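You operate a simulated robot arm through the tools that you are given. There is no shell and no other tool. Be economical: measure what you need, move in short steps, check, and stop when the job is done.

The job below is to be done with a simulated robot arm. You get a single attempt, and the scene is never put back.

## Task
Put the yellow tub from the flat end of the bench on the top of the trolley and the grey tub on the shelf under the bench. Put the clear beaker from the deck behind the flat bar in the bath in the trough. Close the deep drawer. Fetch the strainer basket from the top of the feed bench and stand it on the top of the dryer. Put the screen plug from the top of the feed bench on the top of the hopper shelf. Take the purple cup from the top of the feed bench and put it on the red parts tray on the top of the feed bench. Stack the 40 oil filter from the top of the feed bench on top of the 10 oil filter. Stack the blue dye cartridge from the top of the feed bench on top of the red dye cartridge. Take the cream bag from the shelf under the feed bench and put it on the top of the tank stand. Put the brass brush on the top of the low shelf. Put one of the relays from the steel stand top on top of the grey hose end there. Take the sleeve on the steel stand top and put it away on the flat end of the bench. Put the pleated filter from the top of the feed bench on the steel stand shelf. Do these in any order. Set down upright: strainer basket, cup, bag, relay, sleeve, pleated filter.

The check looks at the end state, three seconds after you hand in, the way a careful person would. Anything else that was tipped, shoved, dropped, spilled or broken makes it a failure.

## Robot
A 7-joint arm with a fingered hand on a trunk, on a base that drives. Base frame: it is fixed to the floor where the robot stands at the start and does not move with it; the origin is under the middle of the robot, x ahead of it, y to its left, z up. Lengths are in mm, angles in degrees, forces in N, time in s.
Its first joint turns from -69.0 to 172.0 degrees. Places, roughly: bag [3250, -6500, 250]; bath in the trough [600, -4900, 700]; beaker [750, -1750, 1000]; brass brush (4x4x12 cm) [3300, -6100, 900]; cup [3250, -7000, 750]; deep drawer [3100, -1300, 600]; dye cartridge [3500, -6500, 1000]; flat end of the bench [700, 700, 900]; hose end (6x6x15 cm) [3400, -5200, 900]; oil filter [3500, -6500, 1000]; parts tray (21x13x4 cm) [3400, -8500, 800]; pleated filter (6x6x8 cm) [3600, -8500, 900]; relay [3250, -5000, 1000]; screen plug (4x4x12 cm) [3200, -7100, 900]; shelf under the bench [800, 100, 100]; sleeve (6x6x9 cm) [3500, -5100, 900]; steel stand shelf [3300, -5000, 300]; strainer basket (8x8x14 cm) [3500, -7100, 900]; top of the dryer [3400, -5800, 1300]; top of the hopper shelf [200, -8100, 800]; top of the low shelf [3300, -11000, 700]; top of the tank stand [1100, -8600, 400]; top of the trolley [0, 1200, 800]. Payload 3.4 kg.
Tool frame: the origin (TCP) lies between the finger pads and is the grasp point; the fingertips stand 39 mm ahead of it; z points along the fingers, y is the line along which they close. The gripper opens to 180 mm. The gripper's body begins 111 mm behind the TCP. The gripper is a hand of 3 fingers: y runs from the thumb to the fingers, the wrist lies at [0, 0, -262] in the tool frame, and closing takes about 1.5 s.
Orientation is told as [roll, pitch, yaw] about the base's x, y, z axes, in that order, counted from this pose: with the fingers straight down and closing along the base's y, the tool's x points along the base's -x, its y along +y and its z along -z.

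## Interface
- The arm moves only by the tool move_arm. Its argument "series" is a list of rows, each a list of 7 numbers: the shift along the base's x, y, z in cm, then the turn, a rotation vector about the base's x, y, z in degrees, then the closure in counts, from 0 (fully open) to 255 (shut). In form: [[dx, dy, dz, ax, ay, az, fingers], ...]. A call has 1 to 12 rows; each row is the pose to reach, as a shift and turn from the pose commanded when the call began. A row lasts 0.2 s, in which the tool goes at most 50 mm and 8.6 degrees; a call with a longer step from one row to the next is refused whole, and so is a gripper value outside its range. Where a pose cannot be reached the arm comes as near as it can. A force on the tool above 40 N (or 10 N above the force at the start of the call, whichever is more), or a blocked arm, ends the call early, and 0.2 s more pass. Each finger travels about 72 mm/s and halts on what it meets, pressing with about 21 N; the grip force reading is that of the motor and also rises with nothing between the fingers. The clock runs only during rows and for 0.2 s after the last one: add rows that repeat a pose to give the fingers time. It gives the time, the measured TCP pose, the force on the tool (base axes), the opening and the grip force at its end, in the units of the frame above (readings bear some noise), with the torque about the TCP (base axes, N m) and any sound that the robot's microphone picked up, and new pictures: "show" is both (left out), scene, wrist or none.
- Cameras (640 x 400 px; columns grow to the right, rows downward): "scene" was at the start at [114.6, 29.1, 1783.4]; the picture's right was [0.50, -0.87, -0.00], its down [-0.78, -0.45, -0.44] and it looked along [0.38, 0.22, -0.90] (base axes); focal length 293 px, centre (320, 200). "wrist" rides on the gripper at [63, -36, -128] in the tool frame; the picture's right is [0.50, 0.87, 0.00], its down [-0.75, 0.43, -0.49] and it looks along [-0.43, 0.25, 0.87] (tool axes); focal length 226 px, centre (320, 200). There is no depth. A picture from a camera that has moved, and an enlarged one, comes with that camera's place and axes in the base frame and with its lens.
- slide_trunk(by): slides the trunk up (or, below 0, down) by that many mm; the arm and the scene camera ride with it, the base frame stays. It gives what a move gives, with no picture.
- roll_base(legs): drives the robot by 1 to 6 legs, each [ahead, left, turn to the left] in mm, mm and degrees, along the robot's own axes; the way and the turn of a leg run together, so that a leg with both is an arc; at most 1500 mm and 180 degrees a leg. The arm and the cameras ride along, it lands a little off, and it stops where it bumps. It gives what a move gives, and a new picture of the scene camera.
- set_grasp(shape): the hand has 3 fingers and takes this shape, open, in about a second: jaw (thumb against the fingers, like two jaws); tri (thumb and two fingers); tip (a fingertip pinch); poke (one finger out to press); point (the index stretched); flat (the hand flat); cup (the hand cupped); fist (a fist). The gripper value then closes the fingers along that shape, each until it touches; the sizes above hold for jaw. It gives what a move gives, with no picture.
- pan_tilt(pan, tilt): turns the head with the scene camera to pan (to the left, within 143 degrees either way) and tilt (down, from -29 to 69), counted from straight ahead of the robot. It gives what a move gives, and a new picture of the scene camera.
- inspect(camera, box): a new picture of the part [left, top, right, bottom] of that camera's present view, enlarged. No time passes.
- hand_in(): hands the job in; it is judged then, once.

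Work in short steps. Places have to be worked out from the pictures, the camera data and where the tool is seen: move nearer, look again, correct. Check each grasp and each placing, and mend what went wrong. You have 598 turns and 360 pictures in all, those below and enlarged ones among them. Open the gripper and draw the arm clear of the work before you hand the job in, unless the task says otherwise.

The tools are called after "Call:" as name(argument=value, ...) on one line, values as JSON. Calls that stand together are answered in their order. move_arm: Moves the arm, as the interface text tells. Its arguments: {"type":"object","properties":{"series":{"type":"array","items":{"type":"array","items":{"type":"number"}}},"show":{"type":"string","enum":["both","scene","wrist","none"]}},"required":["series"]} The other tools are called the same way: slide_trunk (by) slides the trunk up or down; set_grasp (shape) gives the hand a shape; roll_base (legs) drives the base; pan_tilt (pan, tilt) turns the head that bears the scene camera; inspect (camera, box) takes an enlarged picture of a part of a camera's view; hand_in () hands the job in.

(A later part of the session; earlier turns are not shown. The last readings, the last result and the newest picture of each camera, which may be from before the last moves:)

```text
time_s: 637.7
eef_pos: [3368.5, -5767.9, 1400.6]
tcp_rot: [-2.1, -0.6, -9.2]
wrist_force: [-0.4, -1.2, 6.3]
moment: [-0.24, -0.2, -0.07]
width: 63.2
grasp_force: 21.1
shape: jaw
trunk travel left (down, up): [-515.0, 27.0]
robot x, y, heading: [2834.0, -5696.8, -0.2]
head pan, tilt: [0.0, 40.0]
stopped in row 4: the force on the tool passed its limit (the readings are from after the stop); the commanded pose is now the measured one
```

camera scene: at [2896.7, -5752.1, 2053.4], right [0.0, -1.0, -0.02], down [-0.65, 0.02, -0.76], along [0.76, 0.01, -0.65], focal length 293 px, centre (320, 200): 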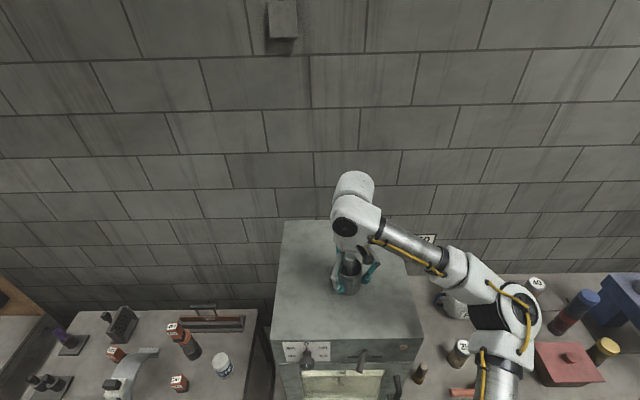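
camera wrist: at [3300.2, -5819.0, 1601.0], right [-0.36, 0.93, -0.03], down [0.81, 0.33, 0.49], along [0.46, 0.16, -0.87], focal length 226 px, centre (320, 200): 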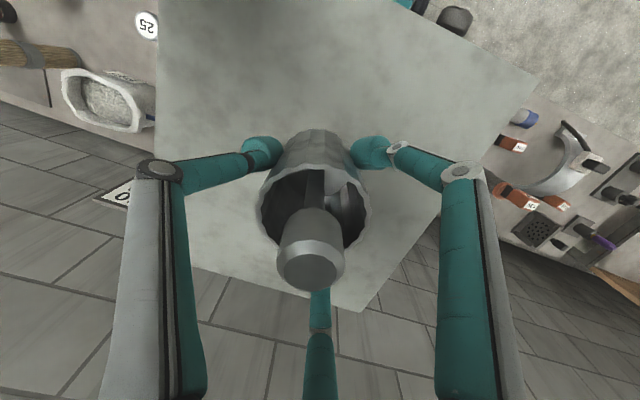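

The basket has touched the top (z≈1325) during a sway. I'll look before doing anything else.

Call:
move_arm(series=[[0, 0, 0, 0, 0, 0, 255], [0, 0, 0, 0, 0, 0, 255]], show="both")

```text
time_s: 638.3
eef_pos: [3365.9, -5825.9, 1401.3]
tcp_rot: [0.0, -0.4, -9.6]
wrist_force: [-1.5, -6.0, 19.5]
moment: [-0.04, 0.06, -0.01]
width: 62.7
grasp_force: 21.1
shape: jaw
trunk travel left (down, up): [-515.0, 27.0]
robot x, y, heading: [2833.7, -5709.3, -0.0]
head pan, tilt: [0.0, 40.0]
camera scene: at [2891.1, -5754.6, 2054.5], right [0.0, -1.0, -0.02], down [-0.64, 0.02, -0.77], along [0.77, 0.01, -0.64], focal length 293 px, centre (320, 200)
camera wrist: at [3296.8, -5850.3, 1528.1], right [-0.35, 0.94, -0.01], down [0.81, 0.3, 0.5], along [0.47, 0.17, -0.87], focal length 226 px, centre (320, 200)
```

scene: 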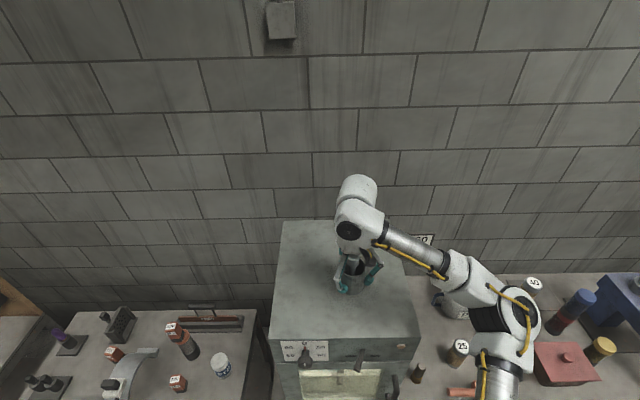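
wrist: 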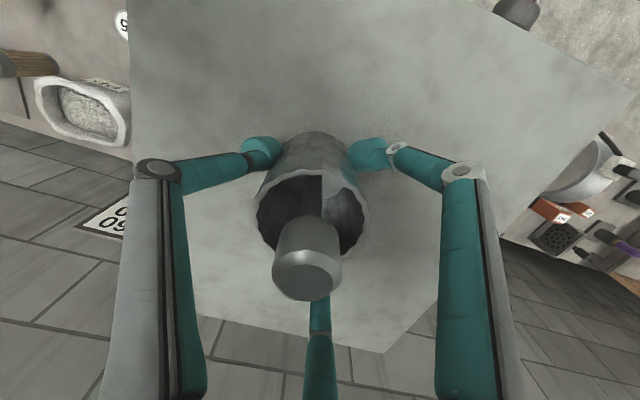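

Still gripped and upright. I'll lift a centimetre, let the sway die out for several seconds, then set it down.

Call:
move_arm(series=[[0, 0, 0.5, 0, 0, 0, 255], [0, 0, 1.2, 0, 0, 0, 255], [0, 0, 1.2, 0, 0, 0, 255], [0, 0, 1.2, 0, 0, 0, 255], [0, 0, 1.2, 0, 0, 0, 255], [0, 0, 1.2, 0, 0, 0, 255], [0, 0, 1.2, 0, 0, 0, 255], [0, 0, 1.2, 0, 0, 0, 255], [0, 0, 1.2, 0, 0, 0, 255], [0, 0, 1.2, 0, 0, 0, 255], [0, 0, 1.2, 0, 0, 0, 255], [0, 0, 1.2, 0, 0, 0, 255]], show="none")

Call:
move_arm(series=[[0, 0, 0, 0, 0, 0, 255], [0, 0, 0, 0, 0, 0, 255], [0, 0, 0, 0, 0, 0, 255], [0, 0, 0, 0, 0, 0, 255], [0, 0, 0, 0, 0, 0, 255], [0, 0, 0, 0, 0, 0, 255], [0, 0, 0, 0, 0, 0, 255], [0, 0, 0, 0, 0, 0, 255], [0, 0, 0, 0, 0, 0, 255], [0, 0, 0, 0, 0, 0, 255], [0, 0, 0, 0, 0, 0, 255], [0, 0, 0, 0, 0, 0, 255]], show="none")

Call:
move_arm(series=[[0, 0, 0, 0, 0, 0, 255], [0, 0, 0, 0, 0, 0, 255], [0, 0, 0, 0, 0, 0, 255], [0, 0, 0, 0, 0, 0, 255], [0, 0, 0, 0, 0, 0, 255]], show="none")

```text
time_s: 641.1
eef_pos: [3364.8, -5807.5, 1411.9]
tcp_rot: [-0.9, -0.5, -9.6]
wrist_force: [1.2, -0.3, -1.8]
moment: [-0.02, 0.04, -0.01]
width: 62.2
grasp_force: 20.6
shape: jaw
trunk travel left (down, up): [-515.0, 27.0]
robot x, y, heading: [2837.3, -5711.0, -0.4]
head pan, tilt: [0.0, 40.0]
stopped in row 12: the arm was blocked; the commanded pose is now the measured one
```

```text
time_s: 643.7
eef_pos: [3364.9, -5816.1, 1411.0]
tcp_rot: [-0.5, -0.3, -9.7]
wrist_force: [-1.1, 0.3, -2.1]
moment: [0.05, 0.03, -0.01]
width: 61.9
grasp_force: 21.3
shape: jaw
trunk travel left (down, up): [-515.0, 27.0]
robot x, y, heading: [2832.2, -5711.7, -0.3]
head pan, tilt: [0.0, 40.0]
```

```text
time_s: 644.9
eef_pos: [3363.1, -5788.3, 1414.2]
tcp_rot: [-1.5, -0.6, -9.4]
wrist_force: [0.4, 0.8, -1.8]
moment: [-0.04, 0.01, 0.01]
width: 62.4
grasp_force: 22.0
shape: jaw
trunk travel left (down, up): [-515.0, 27.0]
robot x, y, heading: [2834.1, -5703.4, -0.6]
head pan, tilt: [0.0, 40.0]
```

Call:
move_arm(series=[[0, 0, 0, 0, 0, 0, 255], [0, 0, 0, 0, 0, 0, 255], [0, 0, 0, 0, 0, 0, 255], [0, 0, 0, 0, 0, 0, 255], [0, 0, 0, 0, 0, 0, 255], [0, 0, 0, 0, 0, 0, 255], [0, 0, 0, 0, 0, 0, 255], [0, 0, 0, 0, 0, 0, 255], [0, 0, 0, 0, 0, 0, 255], [0, 0, 0, 0, 0, 0, 255], [0, 0, 0, 0, 0, 0, 255], [0, 0, 0, 0, 0, 0, 255]], show="none")

Call:
move_arm(series=[[0, 0, 0, 0, 0, 0, 255], [0, 0, 0, 0, 0, 0, 255], [0, 0, 0, 0, 0, 0, 255], [0, 0, 0, 0, 0, 0, 255], [0, 0, 0, 0, 0, 0, 255], [0, 0, 0, 0, 0, 0, 255], [0, 0, 0, 0, 0, 0, 255], [0, 0, 0, 0, 0, 0, 255], [0, 0, 0, 0, 0, 0, 255], [0, 0, 0, 0, 0, 0, 255], [0, 0, 0, 0, 0, 0, 255], [0, 0, 0, 0, 0, 0, 255]], show="none")

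Call:
move_arm(series=[[0, 0, 0, 0, 0, 0, 255], [0, 0, 0, 0, 0, 0, 255], [0, 0, 0, 0, 0, 0, 255]], show="none")

```text
time_s: 647.5
eef_pos: [3364.3, -5797.9, 1413.7]
tcp_rot: [-1.1, -0.4, -9.5]
wrist_force: [0.3, -0.5, -2.0]
moment: [0.0, -0.01, 0.02]
width: 62.5
grasp_force: 20.9
shape: jaw
trunk travel left (down, up): [-515.0, 27.0]
robot x, y, heading: [2832.9, -5705.6, -0.4]
head pan, tilt: [0.0, 40.0]
```

```text
time_s: 650.1
eef_pos: [3364.5, -5805.3, 1412.6]
tcp_rot: [-1.0, -0.5, -9.5]
wrist_force: [0.4, -0.2, -2.2]
moment: [0.01, 0.0, 0.01]
width: 62.2
grasp_force: 21.2
shape: jaw
trunk travel left (down, up): [-515.0, 27.0]
robot x, y, heading: [2835.0, -5708.1, -0.2]
head pan, tilt: [0.0, 40.0]
```

```text
time_s: 650.9
eef_pos: [3364.6, -5806.9, 1412.9]
tcp_rot: [-0.9, -0.5, -9.5]
wrist_force: [-0.6, -0.3, -1.0]
moment: [0.05, 0.06, 0.0]
width: 62.5
grasp_force: 21.2
shape: jaw
trunk travel left (down, up): [-515.0, 27.0]
robot x, y, heading: [2834.0, -5706.3, -0.4]
head pan, tilt: [0.0, 40.0]
```

Settled now. I'll level and lower very slowly to contact.

Call:
move_arm(series=[[0, 0, -0.2, 0.4, 0.2, 0, 255], [0, 0, -0.4, 0.9, 0.5, 0, 255], [0, 0, -0.6, 0.9, 0.5, 0, 255], [0, 0, -0.8, 0.9, 0.5, 0, 255], [0, 0, -1.0, 0.9, 0.5, 0, 255], [0, 0, -1.2, 0.9, 0.5, 0, 255]], show="none")

```text
time_s: 652.3
eef_pos: [3365.4, -5804.1, 1402.0]
tcp_rot: [-0.1, 0.0, -9.5]
wrist_force: [1.4, -0.6, 3.8]
moment: [0.11, -0.05, -0.02]
width: 62.5
grasp_force: 20.7
shape: jaw
trunk travel left (down, up): [-515.0, 27.0]
robot x, y, heading: [2836.7, -5711.0, -0.2]
head pan, tilt: [0.0, 40.0]
```

Light contact (about 5 N taken by the dryer top). I'll open gently.

Call:
move_arm(series=[[0, 0, -0.1, 0, 0, 0, 255], [0, 0, -0.1, 0, 0, 0, 230], [0, 0, -0.1, 0, 0, 0, 190], [0, 0, -0.1, 0, 0, 0, 150], [0, 0, -0.1, 0, 0, 0, 110], [0, 0, -0.1, 0, 0, 0, 90], [0, 0, -0.1, 0, 0, 0, 80]], show="wrist")

```text
time_s: 653.9
eef_pos: [3366.0, -5803.4, 1399.5]
tcp_rot: [-0.2, 0.1, -9.5]
wrist_force: [-0.6, 0.1, -0.2]
moment: [0.0, 0.0, 0.01]
width: 123.3
grasp_force: 0.1
shape: jaw
trunk travel left (down, up): [-515.0, 27.0]
robot x, y, heading: [2835.9, -5709.6, -0.3]
head pan, tilt: [0.0, 40.0]
camera wrist: at [3298.5, -5827.5, 1527.9], right [-0.35, 0.94, 0.0], down [0.82, 0.31, 0.49], along [0.46, 0.17, -0.87], focal length 226 px, centre (320, 200)
```

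wrist: 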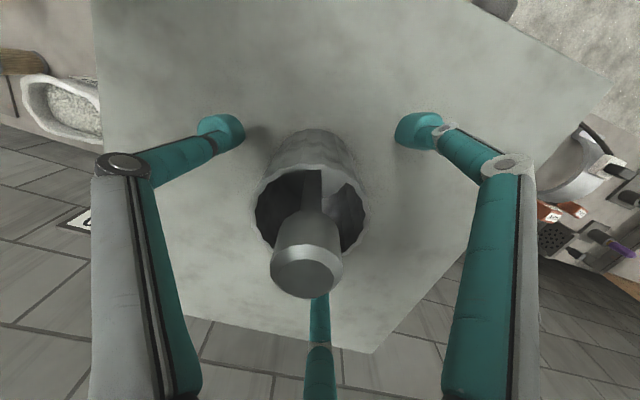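

The basket stands. I'll raise the open hand straight up slowly, in two stages.

Call:
move_arm(series=[[0, 0, 1, 0, 0, 0, 60], [0, 0, 2.5, 0, 0, 0, 40], [0, 0, 4, 0, 0, 0, 40], [0, 0, 5.5, 0, 0, 0, 40], [0, 0, 7, 0, 0, 0, 40], [0, 0, 8.5, 0, 0, 0, 40], [0, 0, 10, 0, 0, 0, 40], [0, 0, 11.5, 0, 0, 0, 40]], show="wrist")

```text
time_s: 655.7
eef_pos: [3363.7, -5800.9, 1515.3]
tcp_rot: [-0.2, 0.1, -9.5]
wrist_force: [0.2, -0.6, -0.7]
moment: [0.0, -0.03, -0.03]
width: 151.5
grasp_force: 0.1
shape: jaw
trunk travel left (down, up): [-515.0, 27.0]
robot x, y, heading: [2835.5, -5706.7, -0.4]
head pan, tilt: [0.0, 40.0]
camera wrist: at [3296.1, -5825.8, 1643.2], right [-0.35, 0.94, 0.0], down [0.82, 0.31, 0.49], along [0.46, 0.17, -0.87], focal length 226 px, centre (320, 200)
```

wrist: 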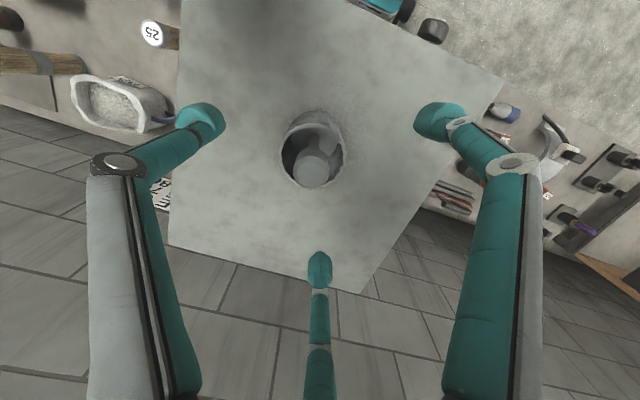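

Clear of the rod. I'll go up a bit more, back away, and lower the trunk.

Call:
move_arm(series=[[0, 0, 2, 0, 0, 0, 40], [0, 0, 3, 0, 0, 0, 0]], show="none")

Call:
roll_base(legs=[[-380, 0, 0]])

Call:
slide_trunk(by=-240)

Call:
roll_base(legs=[[0, -420, 0.4]])

```text
time_s: 656.3
eef_pos: [3364.5, -5802.6, 1546.1]
tcp_rot: [-0.1, 0.0, -9.5]
wrist_force: [-0.2, -0.1, 0.0]
moment: [0.02, -0.04, 0.01]
width: 180.0
grasp_force: 0.1
shape: jaw
trunk travel left (down, up): [-515.0, 27.0]
robot x, y, heading: [2833.9, -5709.6, -0.3]
head pan, tilt: [0.0, 40.0]
```

```text
time_s: 658.6
eef_pos: [3002.6, -5799.1, 1545.0]
tcp_rot: [-0.2, 0.1, -8.9]
wrist_force: [-0.2, 1.0, 0.5]
moment: [0.01, 0.01, 0.03]
width: 179.9
grasp_force: 0.1
shape: jaw
trunk travel left (down, up): [-515.0, 27.0]
robot x, y, heading: [2466.0, -5706.0, 0.6]
head pan, tilt: [0.0, 40.0]
camera scene: at [2534.1, -5715.0, 2054.7], right [0.01, -1.0, 0.0], down [-0.65, 0.0, -0.76], along [0.76, 0.01, -0.65], focal length 293 px, centre (320, 200)
```

scene: 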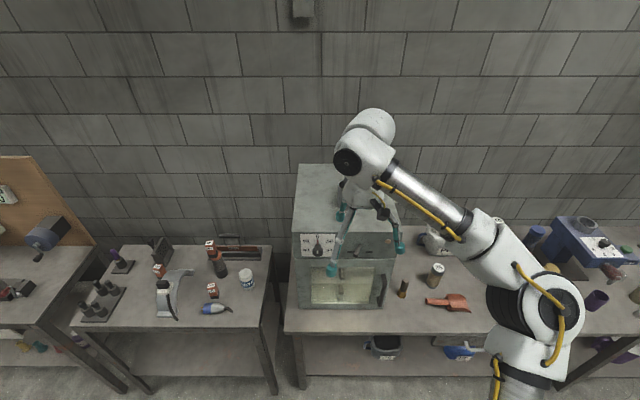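

```text
time_s: 661.1
eef_pos: [2998.3, -5795.2, 1307.7]
tcp_rot: [-0.3, -0.1, -9.0]
wrist_force: [-0.6, -0.5, -0.3]
moment: [-0.01, 0.0, 0.03]
width: 180.1
grasp_force: 0.0
shape: jaw
trunk travel left (down, up): [-275.0, 267.0]
robot x, y, heading: [2468.6, -5711.5, 0.4]
head pan, tilt: [0.0, 40.0]
```

```text
time_s: 663.7
eef_pos: [3005.5, -6198.3, 1308.1]
tcp_rot: [-0.5, -0.2, -8.1]
wrist_force: [-0.2, 0.8, 0.1]
moment: [-0.01, 0.0, -0.02]
width: 179.9
grasp_force: 0.0
shape: jaw
trunk travel left (down, up): [-275.0, 267.0]
robot x, y, heading: [2475.2, -6122.6, 1.2]
head pan, tilt: [0.0, 40.0]
camera scene: at [2622.9, -6125.6, 1814.4], right [0.02, -1.0, 0.0], down [-0.65, -0.01, -0.76], along [0.76, 0.02, -0.65], focal length 293 px, centre (320, 200)
```

scene: 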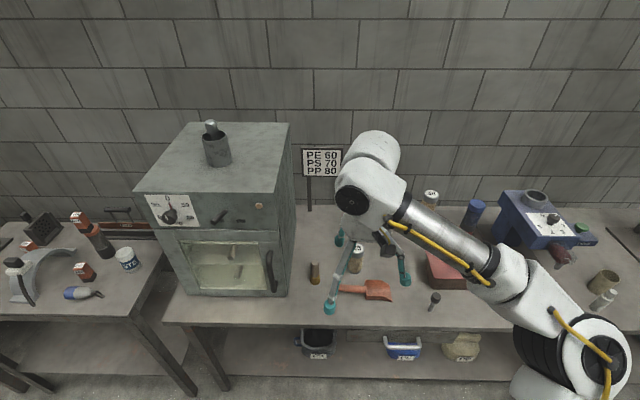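

The basket stands upright on the dryer. The upright brown piece at (316,272) should be the brass brush, so I'll inspect it.

Call:
inspect(camera="scene", box=[270, 220, 460, 330])

```text
3.37 times, centred on (365, 275) of scene
camera zoom: at [2622.9, -6125.6, 1814.4], right [0.02, -1.0, 0.0], down [-0.65, -0.01, -0.76], along [0.76, 0.02, -0.65], focal length 987 px, centre (168, -53)
```

zoom: 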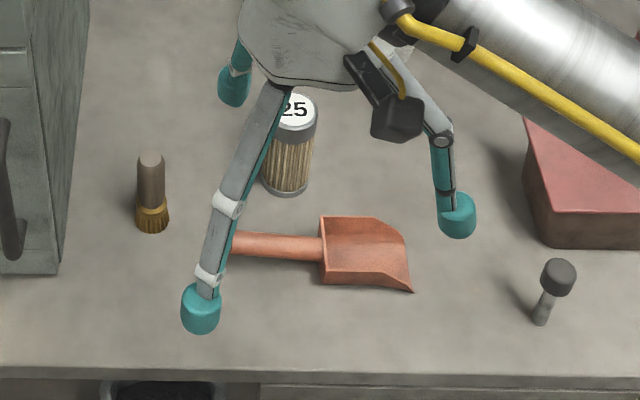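

The brush stands upright at about (3288,-6088), 88 mm from the dryer's side. I'll approach with the hand tilted 14° away from the dryer. First I drive closer.

Call:
roll_base(legs=[[320, -40, -1.2]])

Call:
move_arm(series=[[-1, 0, -3, 3, 0, 2, 60], [-2, 1, -6, 6, 0, 4, 120], [-3, 3, -9, 9, 0, 6, 130], [-4, 5, -12, 12, 0, 8, 130], [-4.5, 6.5, -15, 14, 0, 8, 130], [-4.5, 6.5, -18, 14, 0, 8, 130], [-4.5, 6.5, -18, 14, 0, 8, 130], [-4.5, 6.5, -18, 14, 0, 8, 130], [-4.5, 6.5, -18, 14, 0, 8, 130], [-4.5, 6.5, -18, 14, 0, 8, 130], [-4.5, 6.5, -18, 14, 0, 8, 130]], show="both")

```text
time_s: 665.8
eef_pos: [3314.4, -6240.0, 1309.0]
tcp_rot: [-0.6, -0.2, -9.0]
wrist_force: [-0.8, -0.3, 0.2]
moment: [-0.01, 0.03, 0.02]
width: 179.7
grasp_force: 0.1
shape: jaw
trunk travel left (down, up): [-275.0, 267.0]
robot x, y, heading: [2790.7, -6156.1, 0.2]
head pan, tilt: [0.0, 40.0]
camera scene: at [2937.4, -6161.1, 1814.4], right [0.01, -1.0, 0.0], down [-0.65, 0.0, -0.76], along [0.76, 0.01, -0.65], focal length 293 px, centre (320, 200)
```

scene: 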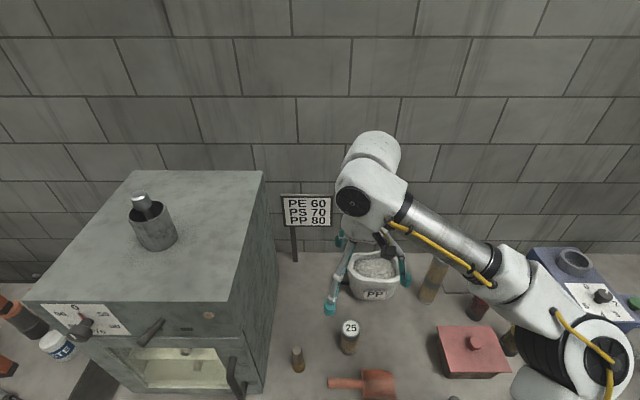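

```text
time_s: 668.2
eef_pos: [3267.3, -6176.1, 1129.1]
tcp_rot: [13.4, 0.9, -0.8]
wrist_force: [0.1, 0.1, 0.3]
moment: [0.01, -0.01, -0.01]
width: 88.7
grasp_force: 0.0
shape: jaw
trunk travel left (down, up): [-275.0, 267.0]
robot x, y, heading: [2788.6, -6158.6, 0.4]
head pan, tilt: [0.0, 40.0]
camera scene: at [2937.1, -6163.9, 1814.4], right [0.01, -1.0, 0.0], down [-0.65, 0.0, -0.76], along [0.76, 0.01, -0.65], focal length 293 px, centre (320, 200)
camera wrist: at [3206.7, -6238.4, 1246.3], right [-0.49, 0.85, 0.21], down [0.77, 0.3, 0.57], along [0.42, 0.43, -0.8], focal length 226 px, centre (320, 200)
```

scene: 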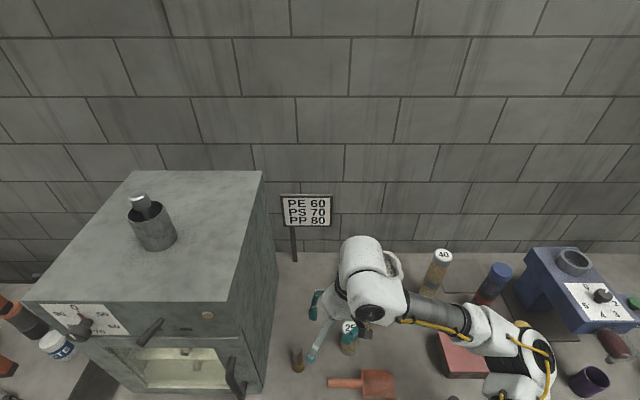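
wrist: 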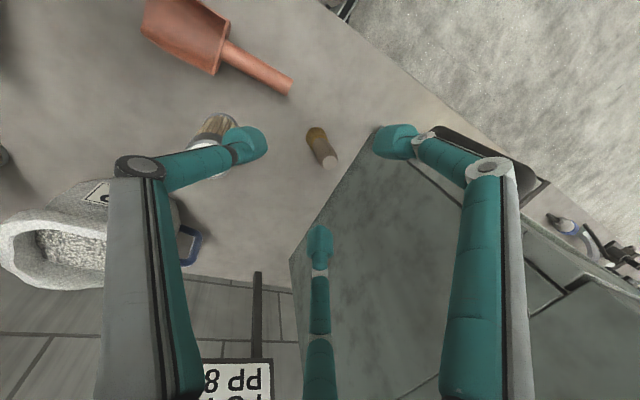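

The brush is at about (3297,-6093). I'll approach along the tilted tool axis, first to z≈1040.

Call:
move_arm(series=[[1, 1.5, -3, 0, 0, 0, 130], [2, 3.3, -6, 0, 0, 0, 130], [3, 5.3, -9, 0, 0, 0, 130], [3, 5.3, -9, 0, 0, 0, 130]], show="wrist")

```text
time_s: 669.2
eef_pos: [3295.9, -6122.3, 1040.5]
tcp_rot: [13.4, 0.8, -0.7]
wrist_force: [-0.1, -1.1, 0.0]
moment: [0.0, -0.04, 0.03]
width: 88.5
grasp_force: 0.1
shape: jaw
trunk travel left (down, up): [-275.0, 267.0]
robot x, y, heading: [2788.2, -6157.9, 0.4]
head pan, tilt: [0.0, 40.0]
camera wrist: at [3234.3, -6185.7, 1157.3], right [-0.49, 0.85, 0.21], down [0.77, 0.3, 0.57], along [0.42, 0.44, -0.8], focal length 226 px, centre (320, 200)
```

wrist: 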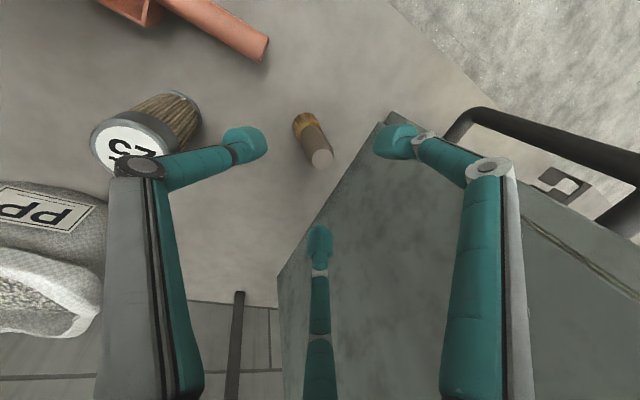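

Aligned along the axis. I'll go down along it to z≈922 and close.

Call:
move_arm(series=[[0, 0.7, -3, 0, 0, 0, 130], [0.1, 1.5, -6, 0, 0, 0, 130], [0.2, 2.2, -9, 0, 0, 0, 130], [0.2, 2.9, -11.8, 0, 0, 0, 130], [0.2, 2.9, -11.8, 0, 0, 0, 180], [0.2, 2.9, -11.8, 0, 0, 0, 255], [0.2, 2.9, -11.8, 0, 0, 0, 255], [0.2, 2.9, -11.8, 0, 0, 0, 255], [0.2, 2.9, -11.8, 0, 0, 0, 255]], show="wrist")

```text
time_s: 671.2
eef_pos: [3297.9, -6093.4, 923.5]
tcp_rot: [13.3, 0.8, -0.8]
wrist_force: [-0.5, -0.1, 0.0]
moment: [-0.07, 0.02, 0.01]
width: 26.9
grasp_force: 20.9
shape: jaw
trunk travel left (down, up): [-275.0, 267.0]
robot x, y, heading: [2792.5, -6156.2, 0.4]
head pan, tilt: [0.0, 40.0]
camera wrist: at [3236.5, -6155.9, 1039.4], right [-0.49, 0.85, 0.21], down [0.77, 0.3, 0.57], along [0.42, 0.43, -0.8], focal length 226 px, centre (320, 200)
```

wrist: 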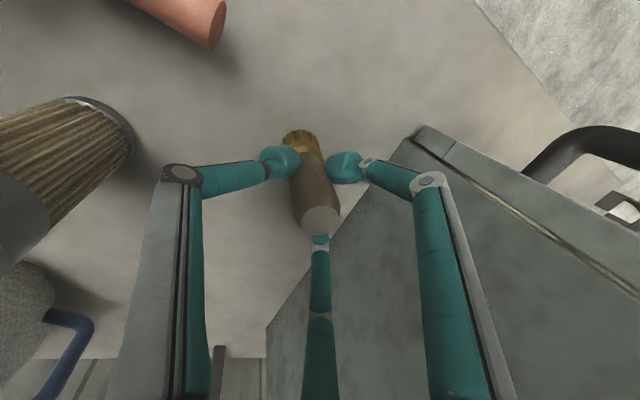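

Gripped the brush handle (27 mm). I'll withdraw up along the same axis.

Call:
move_arm(series=[[0, -0.2, 1, 0, 0, 0, 255], [0, -0.9, 4, 0, 0, 0, 255], [0, -1.8, 8, 0, 0, 0, 255], [0, -2.8, 12, 0, 0, 0, 255], [0, -3.8, 16, 0, 0, 0, 255], [-1, -5, 20, 0, 0, 0, 255], [-3, -6, 23, 0, 0, 0, 255], [-6, -7, 25, 0, 0, 0, 255], [-9, -7.5, 26, 0, 0, 0, 255]], show="both")

```text
time_s: 673.2
eef_pos: [3208.9, -6164.8, 1180.3]
tcp_rot: [13.4, 0.8, -0.8]
wrist_force: [0.3, -1.1, -2.5]
moment: [-0.01, 0.0, 0.0]
width: 26.7
grasp_force: 20.7
shape: jaw
trunk travel left (down, up): [-275.0, 267.0]
robot x, y, heading: [2792.1, -6160.1, 0.5]
head pan, tilt: [0.0, 40.0]
camera scene: at [2935.7, -6163.9, 1814.6], right [0.01, -1.0, 0.0], down [-0.64, 0.0, -0.76], along [0.76, 0.01, -0.64], focal length 293 px, centre (320, 200)
camera wrist: at [3147.5, -6228.5, 1297.3], right [-0.49, 0.85, 0.21], down [0.77, 0.3, 0.57], along [0.42, 0.43, -0.8], focal length 226 px, centre (320, 200)
```

scene: 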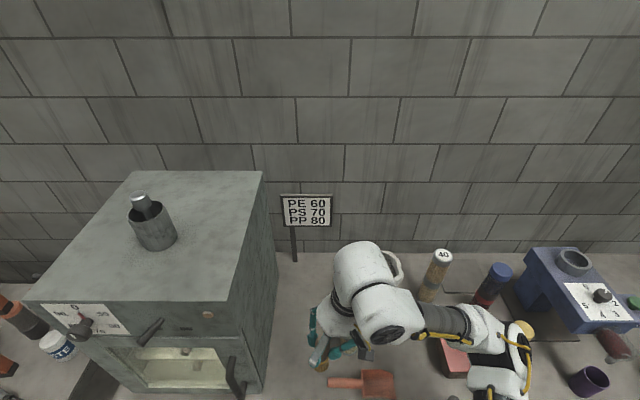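
wrist: 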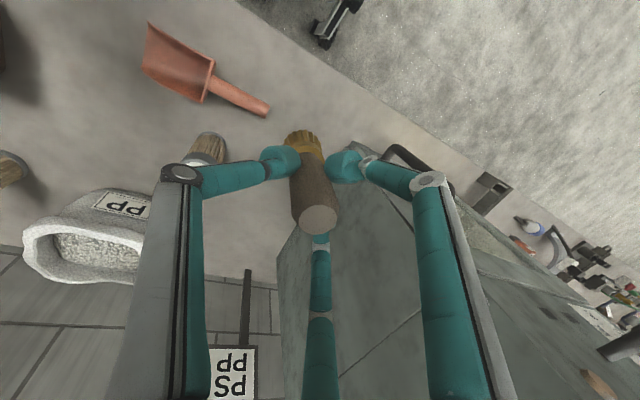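

The brush is held. I'll back into the corridor and drive south along x≈2400 towards the low shelf.

Call:
roll_base(legs=[[-380, 0, -0.5], [0, -1300, 0], [0, -1300, 0]])

Call:
pan_tilt(pan=-60, tilt=35)

```text
time_s: 687.8
eef_pos: [2808.3, -8769.6, 1179.5]
tcp_rot: [13.3, 0.9, -1.7]
wrist_force: [-0.5, 0.1, -1.6]
moment: [0.01, -0.01, 0.02]
width: 26.7
grasp_force: 21.0
shape: jaw
trunk travel left (down, up): [-275.0, 267.0]
robot x, y, heading: [2385.0, -8754.9, -0.6]
head pan, tilt: [0.0, 40.0]
camera scene: at [2534.1, -8763.6, 1814.4], right [-0.01, -1.0, 0.0], down [-0.65, 0.01, -0.76], along [0.76, -0.01, -0.65], focal length 293 px, centre (320, 200)
```

scene: 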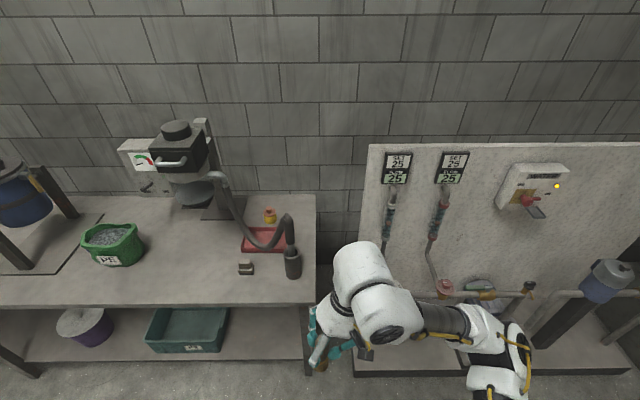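

```text
time_s: 689.1
eef_pos: [2804.8, -8767.3, 1180.8]
tcp_rot: [13.2, 0.7, -1.7]
wrist_force: [0.4, -0.6, -2.2]
moment: [0.02, -0.01, -0.03]
width: 26.8
grasp_force: 21.1
shape: jaw
trunk travel left (down, up): [-275.0, 267.0]
robot x, y, heading: [2388.5, -8756.1, -0.6]
head pan, tilt: [-60.0, 35.0]
camera scene: at [2492.5, -8839.5, 1821.9], right [-0.87, -0.49, 0.0], down [-0.29, 0.5, -0.82], along [0.4, -0.71, -0.58], focal length 293 px, centre (320, 200)
```

scene: 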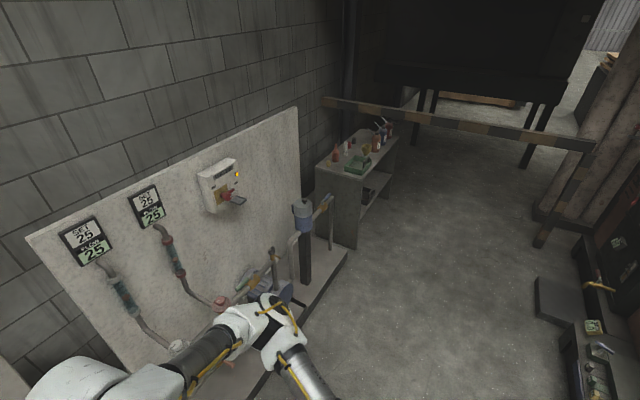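

Call:
inspect(camera="scene", box=[290, 90, 450, 250])

```text
2.50 times, centred on (370, 170) of scene
camera zoom: at [2492.5, -8839.5, 1821.9], right [-0.87, -0.49, 0.0], down [-0.29, 0.5, -0.82], along [0.4, -0.71, -0.58], focal length 733 px, centre (195, 275)
```

zoom: 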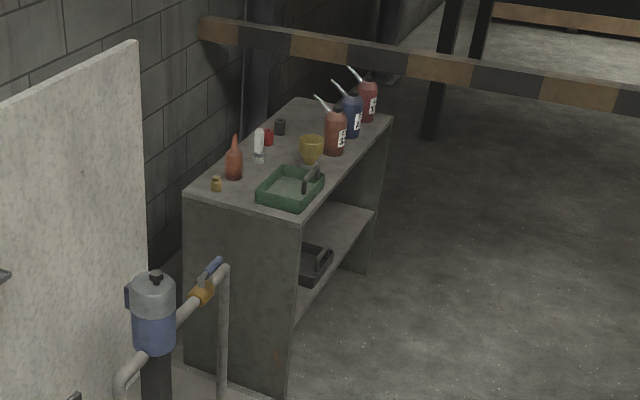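

The low shelf spans about x 3150..3500, y -10585..-11385, with a few bottles. I'll drive down to it.

Call:
roll_base(legs=[[0, 0, 0.6], [0, -1200, 0], [0, -950, 0]])

Call:
pan_tilt(pan=0, tilt=45)

```text
time_s: 700.1
eef_pos: [2794.0, -10914.2, 1181.0]
tcp_rot: [13.3, 0.7, -1.4]
wrist_force: [-0.6, 0.4, -1.5]
moment: [0.02, 0.04, 0.03]
width: 26.6
grasp_force: 20.8
shape: jaw
trunk travel left (down, up): [-275.0, 267.0]
robot x, y, heading: [2376.3, -10904.6, -0.4]
head pan, tilt: [-60.0, 35.0]
camera scene: at [2483.6, -10992.1, 1821.6], right [-0.87, -0.5, 0.0], down [-0.29, 0.5, -0.82], along [0.4, -0.71, -0.58], focal length 293 px, centre (320, 200)
```

scene: 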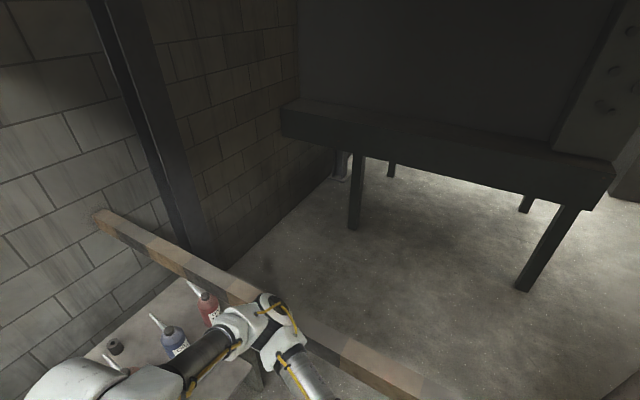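

```text
time_s: 701.4
eef_pos: [2792.9, -10909.9, 1181.5]
tcp_rot: [13.0, 0.6, -1.4]
wrist_force: [-0.4, -0.9, -1.3]
moment: [-0.04, 0.03, 0.0]
width: 26.6
grasp_force: 20.9
shape: jaw
trunk travel left (down, up): [-275.0, 267.0]
robot x, y, heading: [2376.5, -10903.7, -0.0]
head pan, tilt: [0.0, 45.0]
camera scene: at [2521.1, -10911.3, 1807.2], right [0.0, -1.0, 0.0], down [-0.71, 0.01, -0.7], along [0.7, 0.0, -0.71], focal length 293 px, centre (320, 200)
```

scene: 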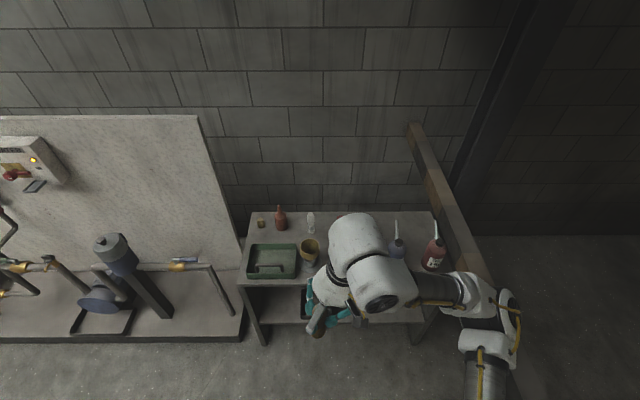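

Call:
move_arm(series=[[0, 0, 0, 0, 0, 0, 255]], show="wrist")

```text
time_s: 701.8
eef_pos: [2792.3, -10909.5, 1181.3]
tcp_rot: [13.0, 0.6, -1.4]
wrist_force: [-0.8, -0.4, -1.2]
moment: [-0.02, 0.04, 0.0]
width: 26.5
grasp_force: 20.7
shape: jaw
trunk travel left (down, up): [-275.0, 267.0]
robot x, y, heading: [2377.7, -10904.8, -0.1]
head pan, tilt: [0.0, 45.0]
camera wrist: at [2729.2, -10971.5, 1298.7], right [-0.48, 0.86, 0.2], down [0.77, 0.29, 0.57], along [0.43, 0.43, -0.8], focal length 226 px, centre (320, 200)
```

wrist: 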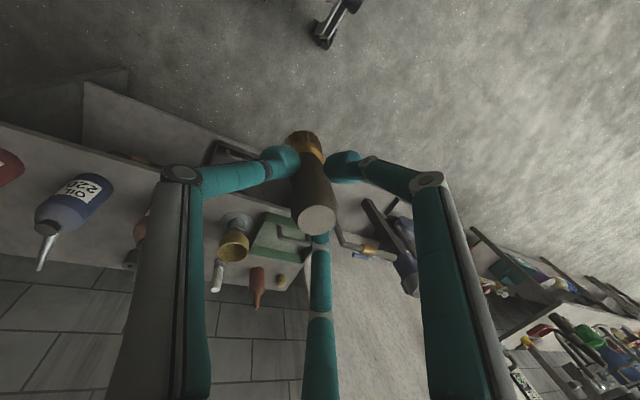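

I'll swing the hand to the left to clear the scene camera's view of the shelf's middle.

Call:
move_arm(series=[[-1, 4, 0, 0, 0, 0, 255], [-2, 8, 0, 0, 0, 0, 255], [-3, 12, 0, 0, 0, 0, 255], [-4, 16, 0, 0, 0, 0, 255], [-5, 20, 0, 0, 0, 0, 255], [-6, 24, 0, 0, 0, 0, 255], [-6, 28, 0, 0, 0, 0, 255]], show="none")

Call:
inspect(camera="scene", box=[220, 190, 480, 340])

```text
time_s: 703.4
eef_pos: [2731.7, -10626.6, 1182.1]
tcp_rot: [12.8, 0.6, -1.4]
wrist_force: [-0.2, -0.4, -2.1]
moment: [-0.01, 0.01, -0.03]
width: 26.4
grasp_force: 21.3
shape: jaw
trunk travel left (down, up): [-275.0, 267.0]
robot x, y, heading: [2377.4, -10906.7, -0.3]
head pan, tilt: [0.0, 45.0]
```

```text
2.46 times, centred on (350, 265) of scene
camera zoom: at [2520.6, -10902.4, 1807.2], right [0.0, -1.0, 0.0], down [-0.71, 0.0, -0.7], along [0.7, 0.0, -0.71], focal length 721 px, centre (246, 40)
```

zoom: 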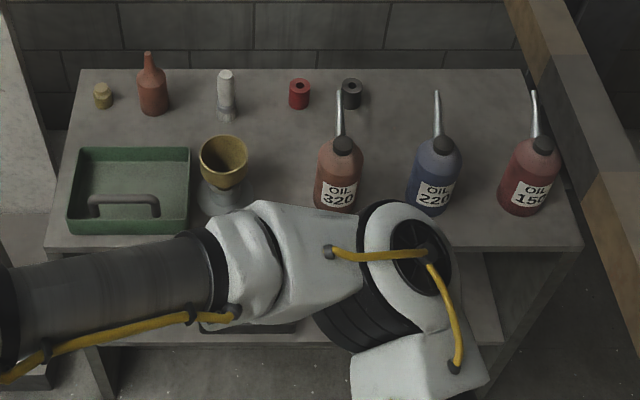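

I found a free spot behind the cup and bottles at about (3345,-10962). I'll turn the tool by -90° so it leans back towards the robot (the brush stays vertical), bring it in front, then drive up.

Call:
move_arm(series=[[0.5, -3.5, 0, 0, 0, -8, 255], [1, -7, 0, 0, 0, -16, 255], [2, -10.5, 0, 0, 0, -24, 255], [3, -14, 0, 0, 0, -32, 255], [4, -17.5, 0, 0, 0, -40, 255], [5, -21, 0, 0, 0, -48, 255], [6, -24, 0, 0, 0, -56, 255], [7, -27, 0, 0, 0, -64, 255], [8, -30, 0, 0, 0, -72, 255], [9, -32, 0, 0, 0, -80, 255], [10, -33, 0, 0, 0, -88, 255]], show="none")

Call:
roll_base(legs=[[460, 0, 0.3]])

Call:
move_arm(series=[[0, 0, 0, 0, 0, 0, 255], [0, 0, 0, 0, 0, 0, 255], [0, 0, 0, 0, 0, 0, 255]], show="both")

```text
time_s: 705.8
eef_pos: [2830.3, -10960.7, 1181.1]
tcp_rot: [12.9, 0.6, -89.5]
wrist_force: [0.2, -0.8, -1.5]
moment: [0.0, 0.02, 0.0]
width: 26.2
grasp_force: 20.7
shape: jaw
trunk travel left (down, up): [-275.0, 267.0]
robot x, y, heading: [2378.9, -10908.1, -0.3]
head pan, tilt: [0.0, 45.0]
```

```text
time_s: 708.5
eef_pos: [3279.9, -10956.4, 1181.4]
tcp_rot: [12.8, 0.5, -89.0]
wrist_force: [0.2, 0.9, -2.2]
moment: [-0.02, 0.04, 0.0]
width: 26.2
grasp_force: 21.3
shape: jaw
trunk travel left (down, up): [-275.0, 267.0]
robot x, y, heading: [2822.3, -10902.7, 0.2]
head pan, tilt: [0.0, 45.0]
camera scene: at [2970.6, -10909.8, 1807.1], right [0.01, -1.0, 0.0], down [-0.71, 0.0, -0.7], along [0.7, 0.01, -0.71], focal length 293 px, centre (320, 200)
```

scene: 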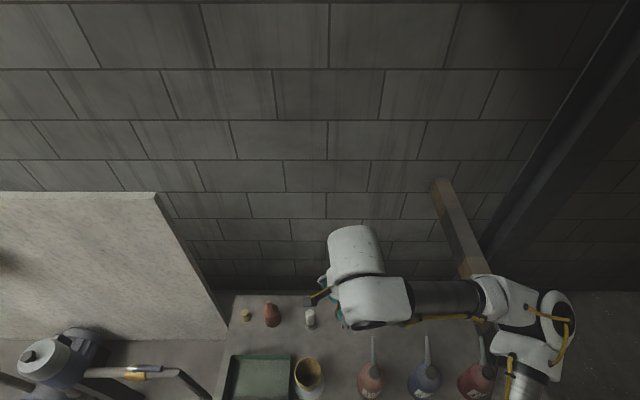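

```text
time_s: 709.3
eef_pos: [3276.9, -10954.4, 1182.3]
tcp_rot: [13.0, 0.4, -88.9]
wrist_force: [-0.3, -0.9, -1.9]
moment: [0.04, -0.01, 0.0]
width: 26.3
grasp_force: 20.9
shape: jaw
trunk travel left (down, up): [-275.0, 267.0]
robot x, y, heading: [2827.5, -10903.1, 0.1]
head pan, tilt: [0.0, 45.0]
camera scene: at [2969.8, -10910.4, 1807.2], right [0.01, -1.0, 0.0], down [-0.71, 0.0, -0.7], along [0.7, 0.01, -0.71], focal length 293 px, centre (320, 200)
camera wrist: at [3212.7, -10892.5, 1298.4], right [0.83, 0.52, 0.2], down [0.33, -0.75, 0.57], along [0.44, -0.41, -0.8], focal length 226 px, centre (320, 200)
```

scene: 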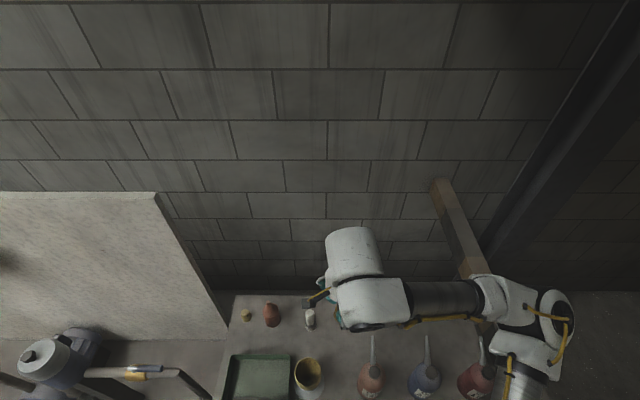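
wrist: 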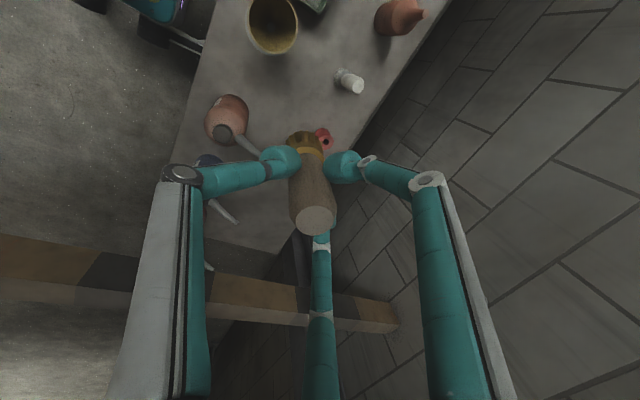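

The free spot is at about (3330,-10942). I'll move above it and go down to z≈920, then check clearances.

Call:
move_arm(series=[[2.5, 0.6, -2, 0, 0, 0, 255], [5.3, 1.2, -5, 0, 0, 0, 255], [5.3, 1.2, -9, 0, 0, 0, 255], [5.3, 1.2, -13, 0, 0, 0, 255], [5.3, 1.2, -17, 0, 0, 0, 255], [5.3, 1.2, -21, 0, 0, 0, 255], [5.3, 1.2, -25, 0, 0, 0, 255], [5.3, 1.2, -26, 0, 0, 0, 255]], show="both")

```text
time_s: 711.1
eef_pos: [3332.4, -10942.1, 920.1]
tcp_rot: [13.1, 0.4, -88.9]
wrist_force: [-1.0, 0.6, -1.5]
moment: [0.03, -0.01, 0.05]
width: 26.2
grasp_force: 20.9
shape: jaw
trunk travel left (down, up): [-275.0, 267.0]
robot x, y, heading: [2826.8, -10903.7, 0.1]
head pan, tilt: [0.0, 45.0]
camera scene: at [2970.2, -10910.5, 1807.2], right [0.01, -1.0, 0.0], down [-0.71, 0.0, -0.7], along [0.7, 0.01, -0.71], focal length 293 px, centre (320, 200)
camera wrist: at [3267.2, -10880.5, 1037.9], right [0.83, 0.51, 0.2], down [0.33, -0.75, 0.57], along [0.44, -0.41, -0.8], focal length 226 px, centre (320, 200)
```

scene: 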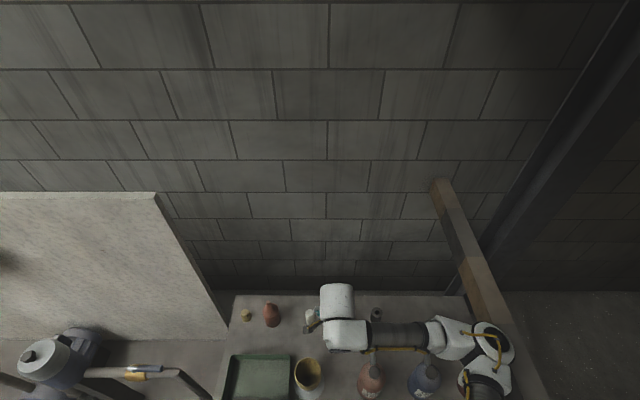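
wrist: 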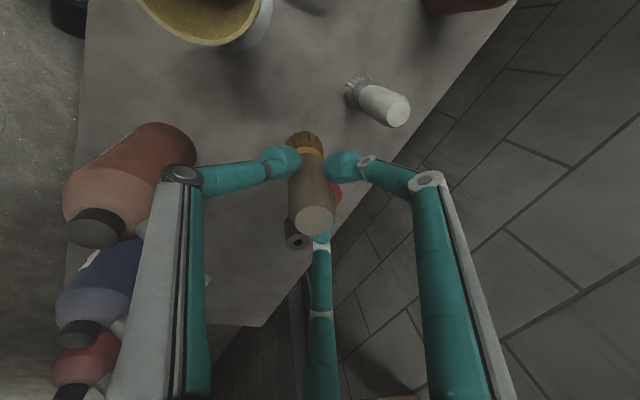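

The forearm passes over the oil bottles' spouts, so I'll raise the trunk by 200 to lift the elbow, then lower the hand the same amount.

Call:
slide_trunk(by=220)

Call:
move_arm(series=[[0, 0, -4, 0, 0, 0, 255], [0, 0, -8, 0, 0, 0, 255], [0, 0, -12, 0, 0, 0, 255], [0, 0, -16, 0, 0, 0, 255], [0, 0, -20, 0, 0, 0, 255], [0, 0, -22, 0, 0, 0, 255]], show="scene")

```text
time_s: 713.4
eef_pos: [3330.7, -10941.8, 1141.1]
tcp_rot: [13.0, 0.3, -88.9]
wrist_force: [-0.3, 0.5, -2.3]
moment: [0.02, 0.0, -0.01]
width: 25.8
grasp_force: 21.3
shape: jaw
trunk travel left (down, up): [-495.0, 47.0]
robot x, y, heading: [2827.7, -10902.6, 0.1]
head pan, tilt: [0.0, 45.0]
```

```text
time_s: 714.8
eef_pos: [3330.9, -10943.2, 922.1]
tcp_rot: [13.0, 0.6, -88.9]
wrist_force: [0.2, -0.4, -2.1]
moment: [0.02, 0.01, 0.02]
width: 26.1
grasp_force: 20.6
shape: jaw
trunk travel left (down, up): [-495.0, 47.0]
robot x, y, heading: [2831.1, -10905.2, 0.2]
head pan, tilt: [0.0, 45.0]
camera scene: at [2885.4, -10911.0, 2027.6], right [0.01, -1.0, 0.0], down [-0.71, 0.0, -0.71], along [0.71, 0.01, -0.71], focal length 293 px, centre (320, 200)
```

scene: 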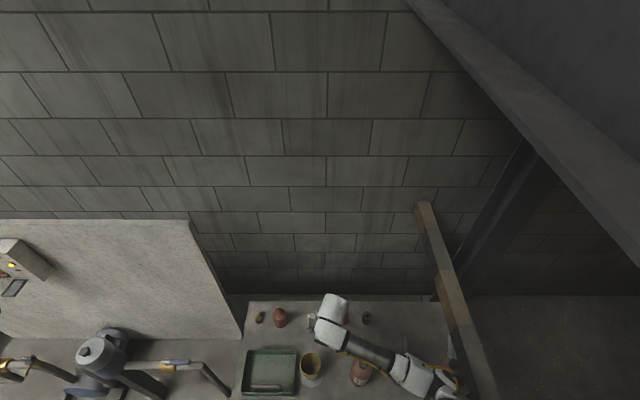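

The elbow is now back towards the robot and the forearm clears the bottles better. I'll lower slowly and watch for any contact.

Call:
move_arm(series=[[0, 0, -1, 0, 0, 0, 255], [0, 0, -2, 0, 0, 0, 255], [0, 0, -3, 0, 0, 0, 255], [0, 0, -4, 0, 0, 0, 255], [0, 0, -5, 0, 0, 0, 255], [0, 0, -6, 0, 0, 0, 255], [0, 0, -7, 0, 0, 0, 255], [0, 0, -8, 0, 0, 0, 255]], show="both")

```text
time_s: 716.6
eef_pos: [3330.0, -10940.8, 840.1]
tcp_rot: [13.0, 0.4, -88.9]
wrist_force: [0.3, -0.1, -1.5]
moment: [0.03, -0.04, 0.03]
width: 26.0
grasp_force: 20.3
shape: jaw
trunk travel left (down, up): [-495.0, 47.0]
robot x, y, heading: [2826.5, -10906.0, 0.3]
head pan, tilt: [0.0, 45.0]
camera scene: at [2884.9, -10910.6, 2027.6], right [0.01, -1.0, 0.0], down [-0.71, 0.0, -0.71], along [0.71, 0.01, -0.71], focal length 293 px, centre (320, 200)
camera wrist: at [3265.3, -10879.8, 957.2], right [0.83, 0.51, 0.2], down [0.33, -0.75, 0.57], along [0.44, -0.41, -0.8], focal length 226 px, centre (320, 200)
```

scene: 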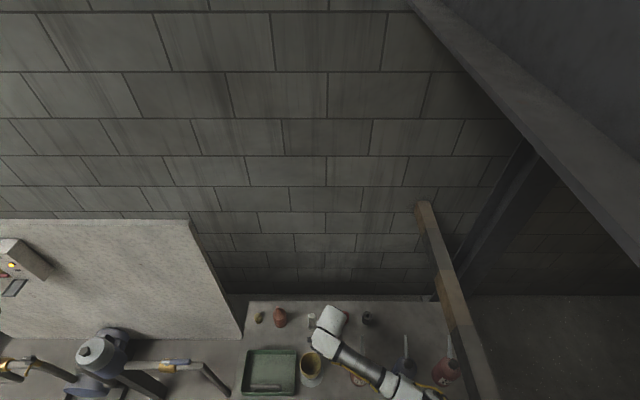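
wrist: 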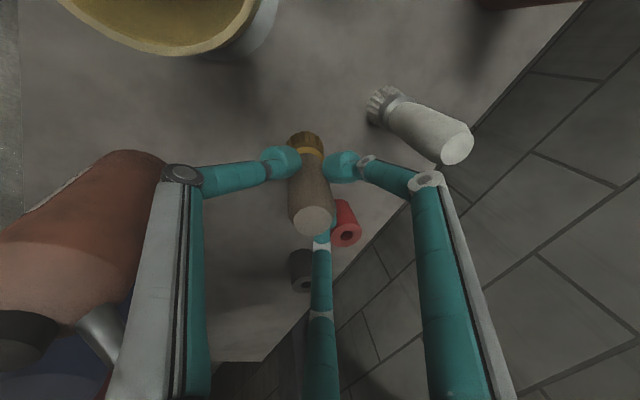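

Call:
inspect(camera="scene", box=[280, 280, 480, 400])

```text
3.20 times, centred on (380, 340) of scene
camera zoom: at [2884.9, -10910.6, 2027.6], right [0.01, -1.0, 0.0], down [-0.71, 0.0, -0.71], along [0.71, 0.01, -0.71], focal length 938 px, centre (128, -248)
```

zoom: 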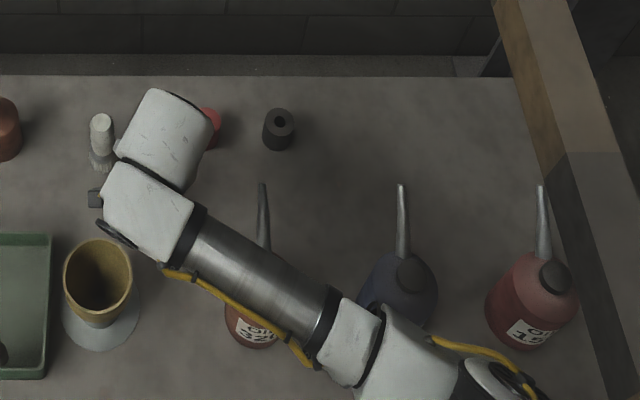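

The forearm is about 10 cm above the spout where they cross. I'll keep lowering in fine steps until contact.

Call:
move_arm(series=[[0, 0, -0.5, 0, 0, 0, 255], [0, 0, -1, 0, 0, 0, 255], [0, 0, -1.5, 0, 0, 0, 255], [0, 0, -2, 0, 0, 0, 255], [0, 0, -2.4, 0, 0, 0, 255], [0, 0, -2.8, 0, 0, 0, 255], [0, 0, -3.2, 0, 0, 0, 255]], show="none")

```text
time_s: 718.4
eef_pos: [3333.0, -10937.7, 817.9]
tcp_rot: [14.0, 0.7, -88.8]
wrist_force: [-7.6, -0.8, 26.8]
moment: [-0.04, 0.34, 0.01]
width: 28.7
grasp_force: 20.7
shape: jaw
trunk travel left (down, up): [-495.0, 47.0]
robot x, y, heading: [2825.8, -10902.4, 0.5]
head pan, tilt: [0.0, 45.0]
stopped in row 7: the force on the tool passed its limit (the readings are from after the stop); the commanded pose is now the measured one
```

Contact at z≈818. I'll ease up 3 mm, open partly, and look.

Call:
move_arm(series=[[0, 0, 0.3, 0, 0, 0, 255], [0, 0, 0.3, 0, 0, 0, 230], [0, 0, 0.3, 0, 0, 0, 200], [0, 0, 0.3, 0, 0, 0, 170], [0, 0, 0.3, 0, 0, 0, 160], [0, 0, 0.3, 0, 0, 0, 160]], show="wrist")

```text
time_s: 719.8
eef_pos: [3332.9, -10939.0, 814.5]
tcp_rot: [13.6, 0.5, -88.9]
wrist_force: [0.3, 0.6, -0.1]
moment: [0.02, 0.01, -0.04]
width: 66.9
grasp_force: 0.0
shape: jaw
trunk travel left (down, up): [-495.0, 47.0]
robot x, y, heading: [2828.9, -10907.1, 0.3]
head pan, tilt: [0.0, 45.0]
camera wrist: at [3267.1, -10877.9, 932.2], right [0.83, 0.51, 0.21], down [0.32, -0.75, 0.57], along [0.45, -0.41, -0.79], focal length 226 px, centre (320, 200)
```

wrist: 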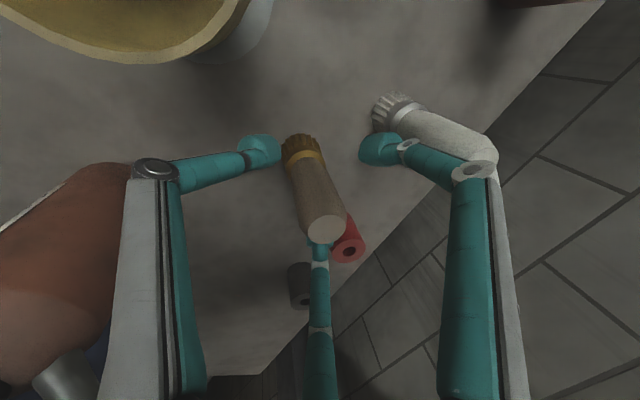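

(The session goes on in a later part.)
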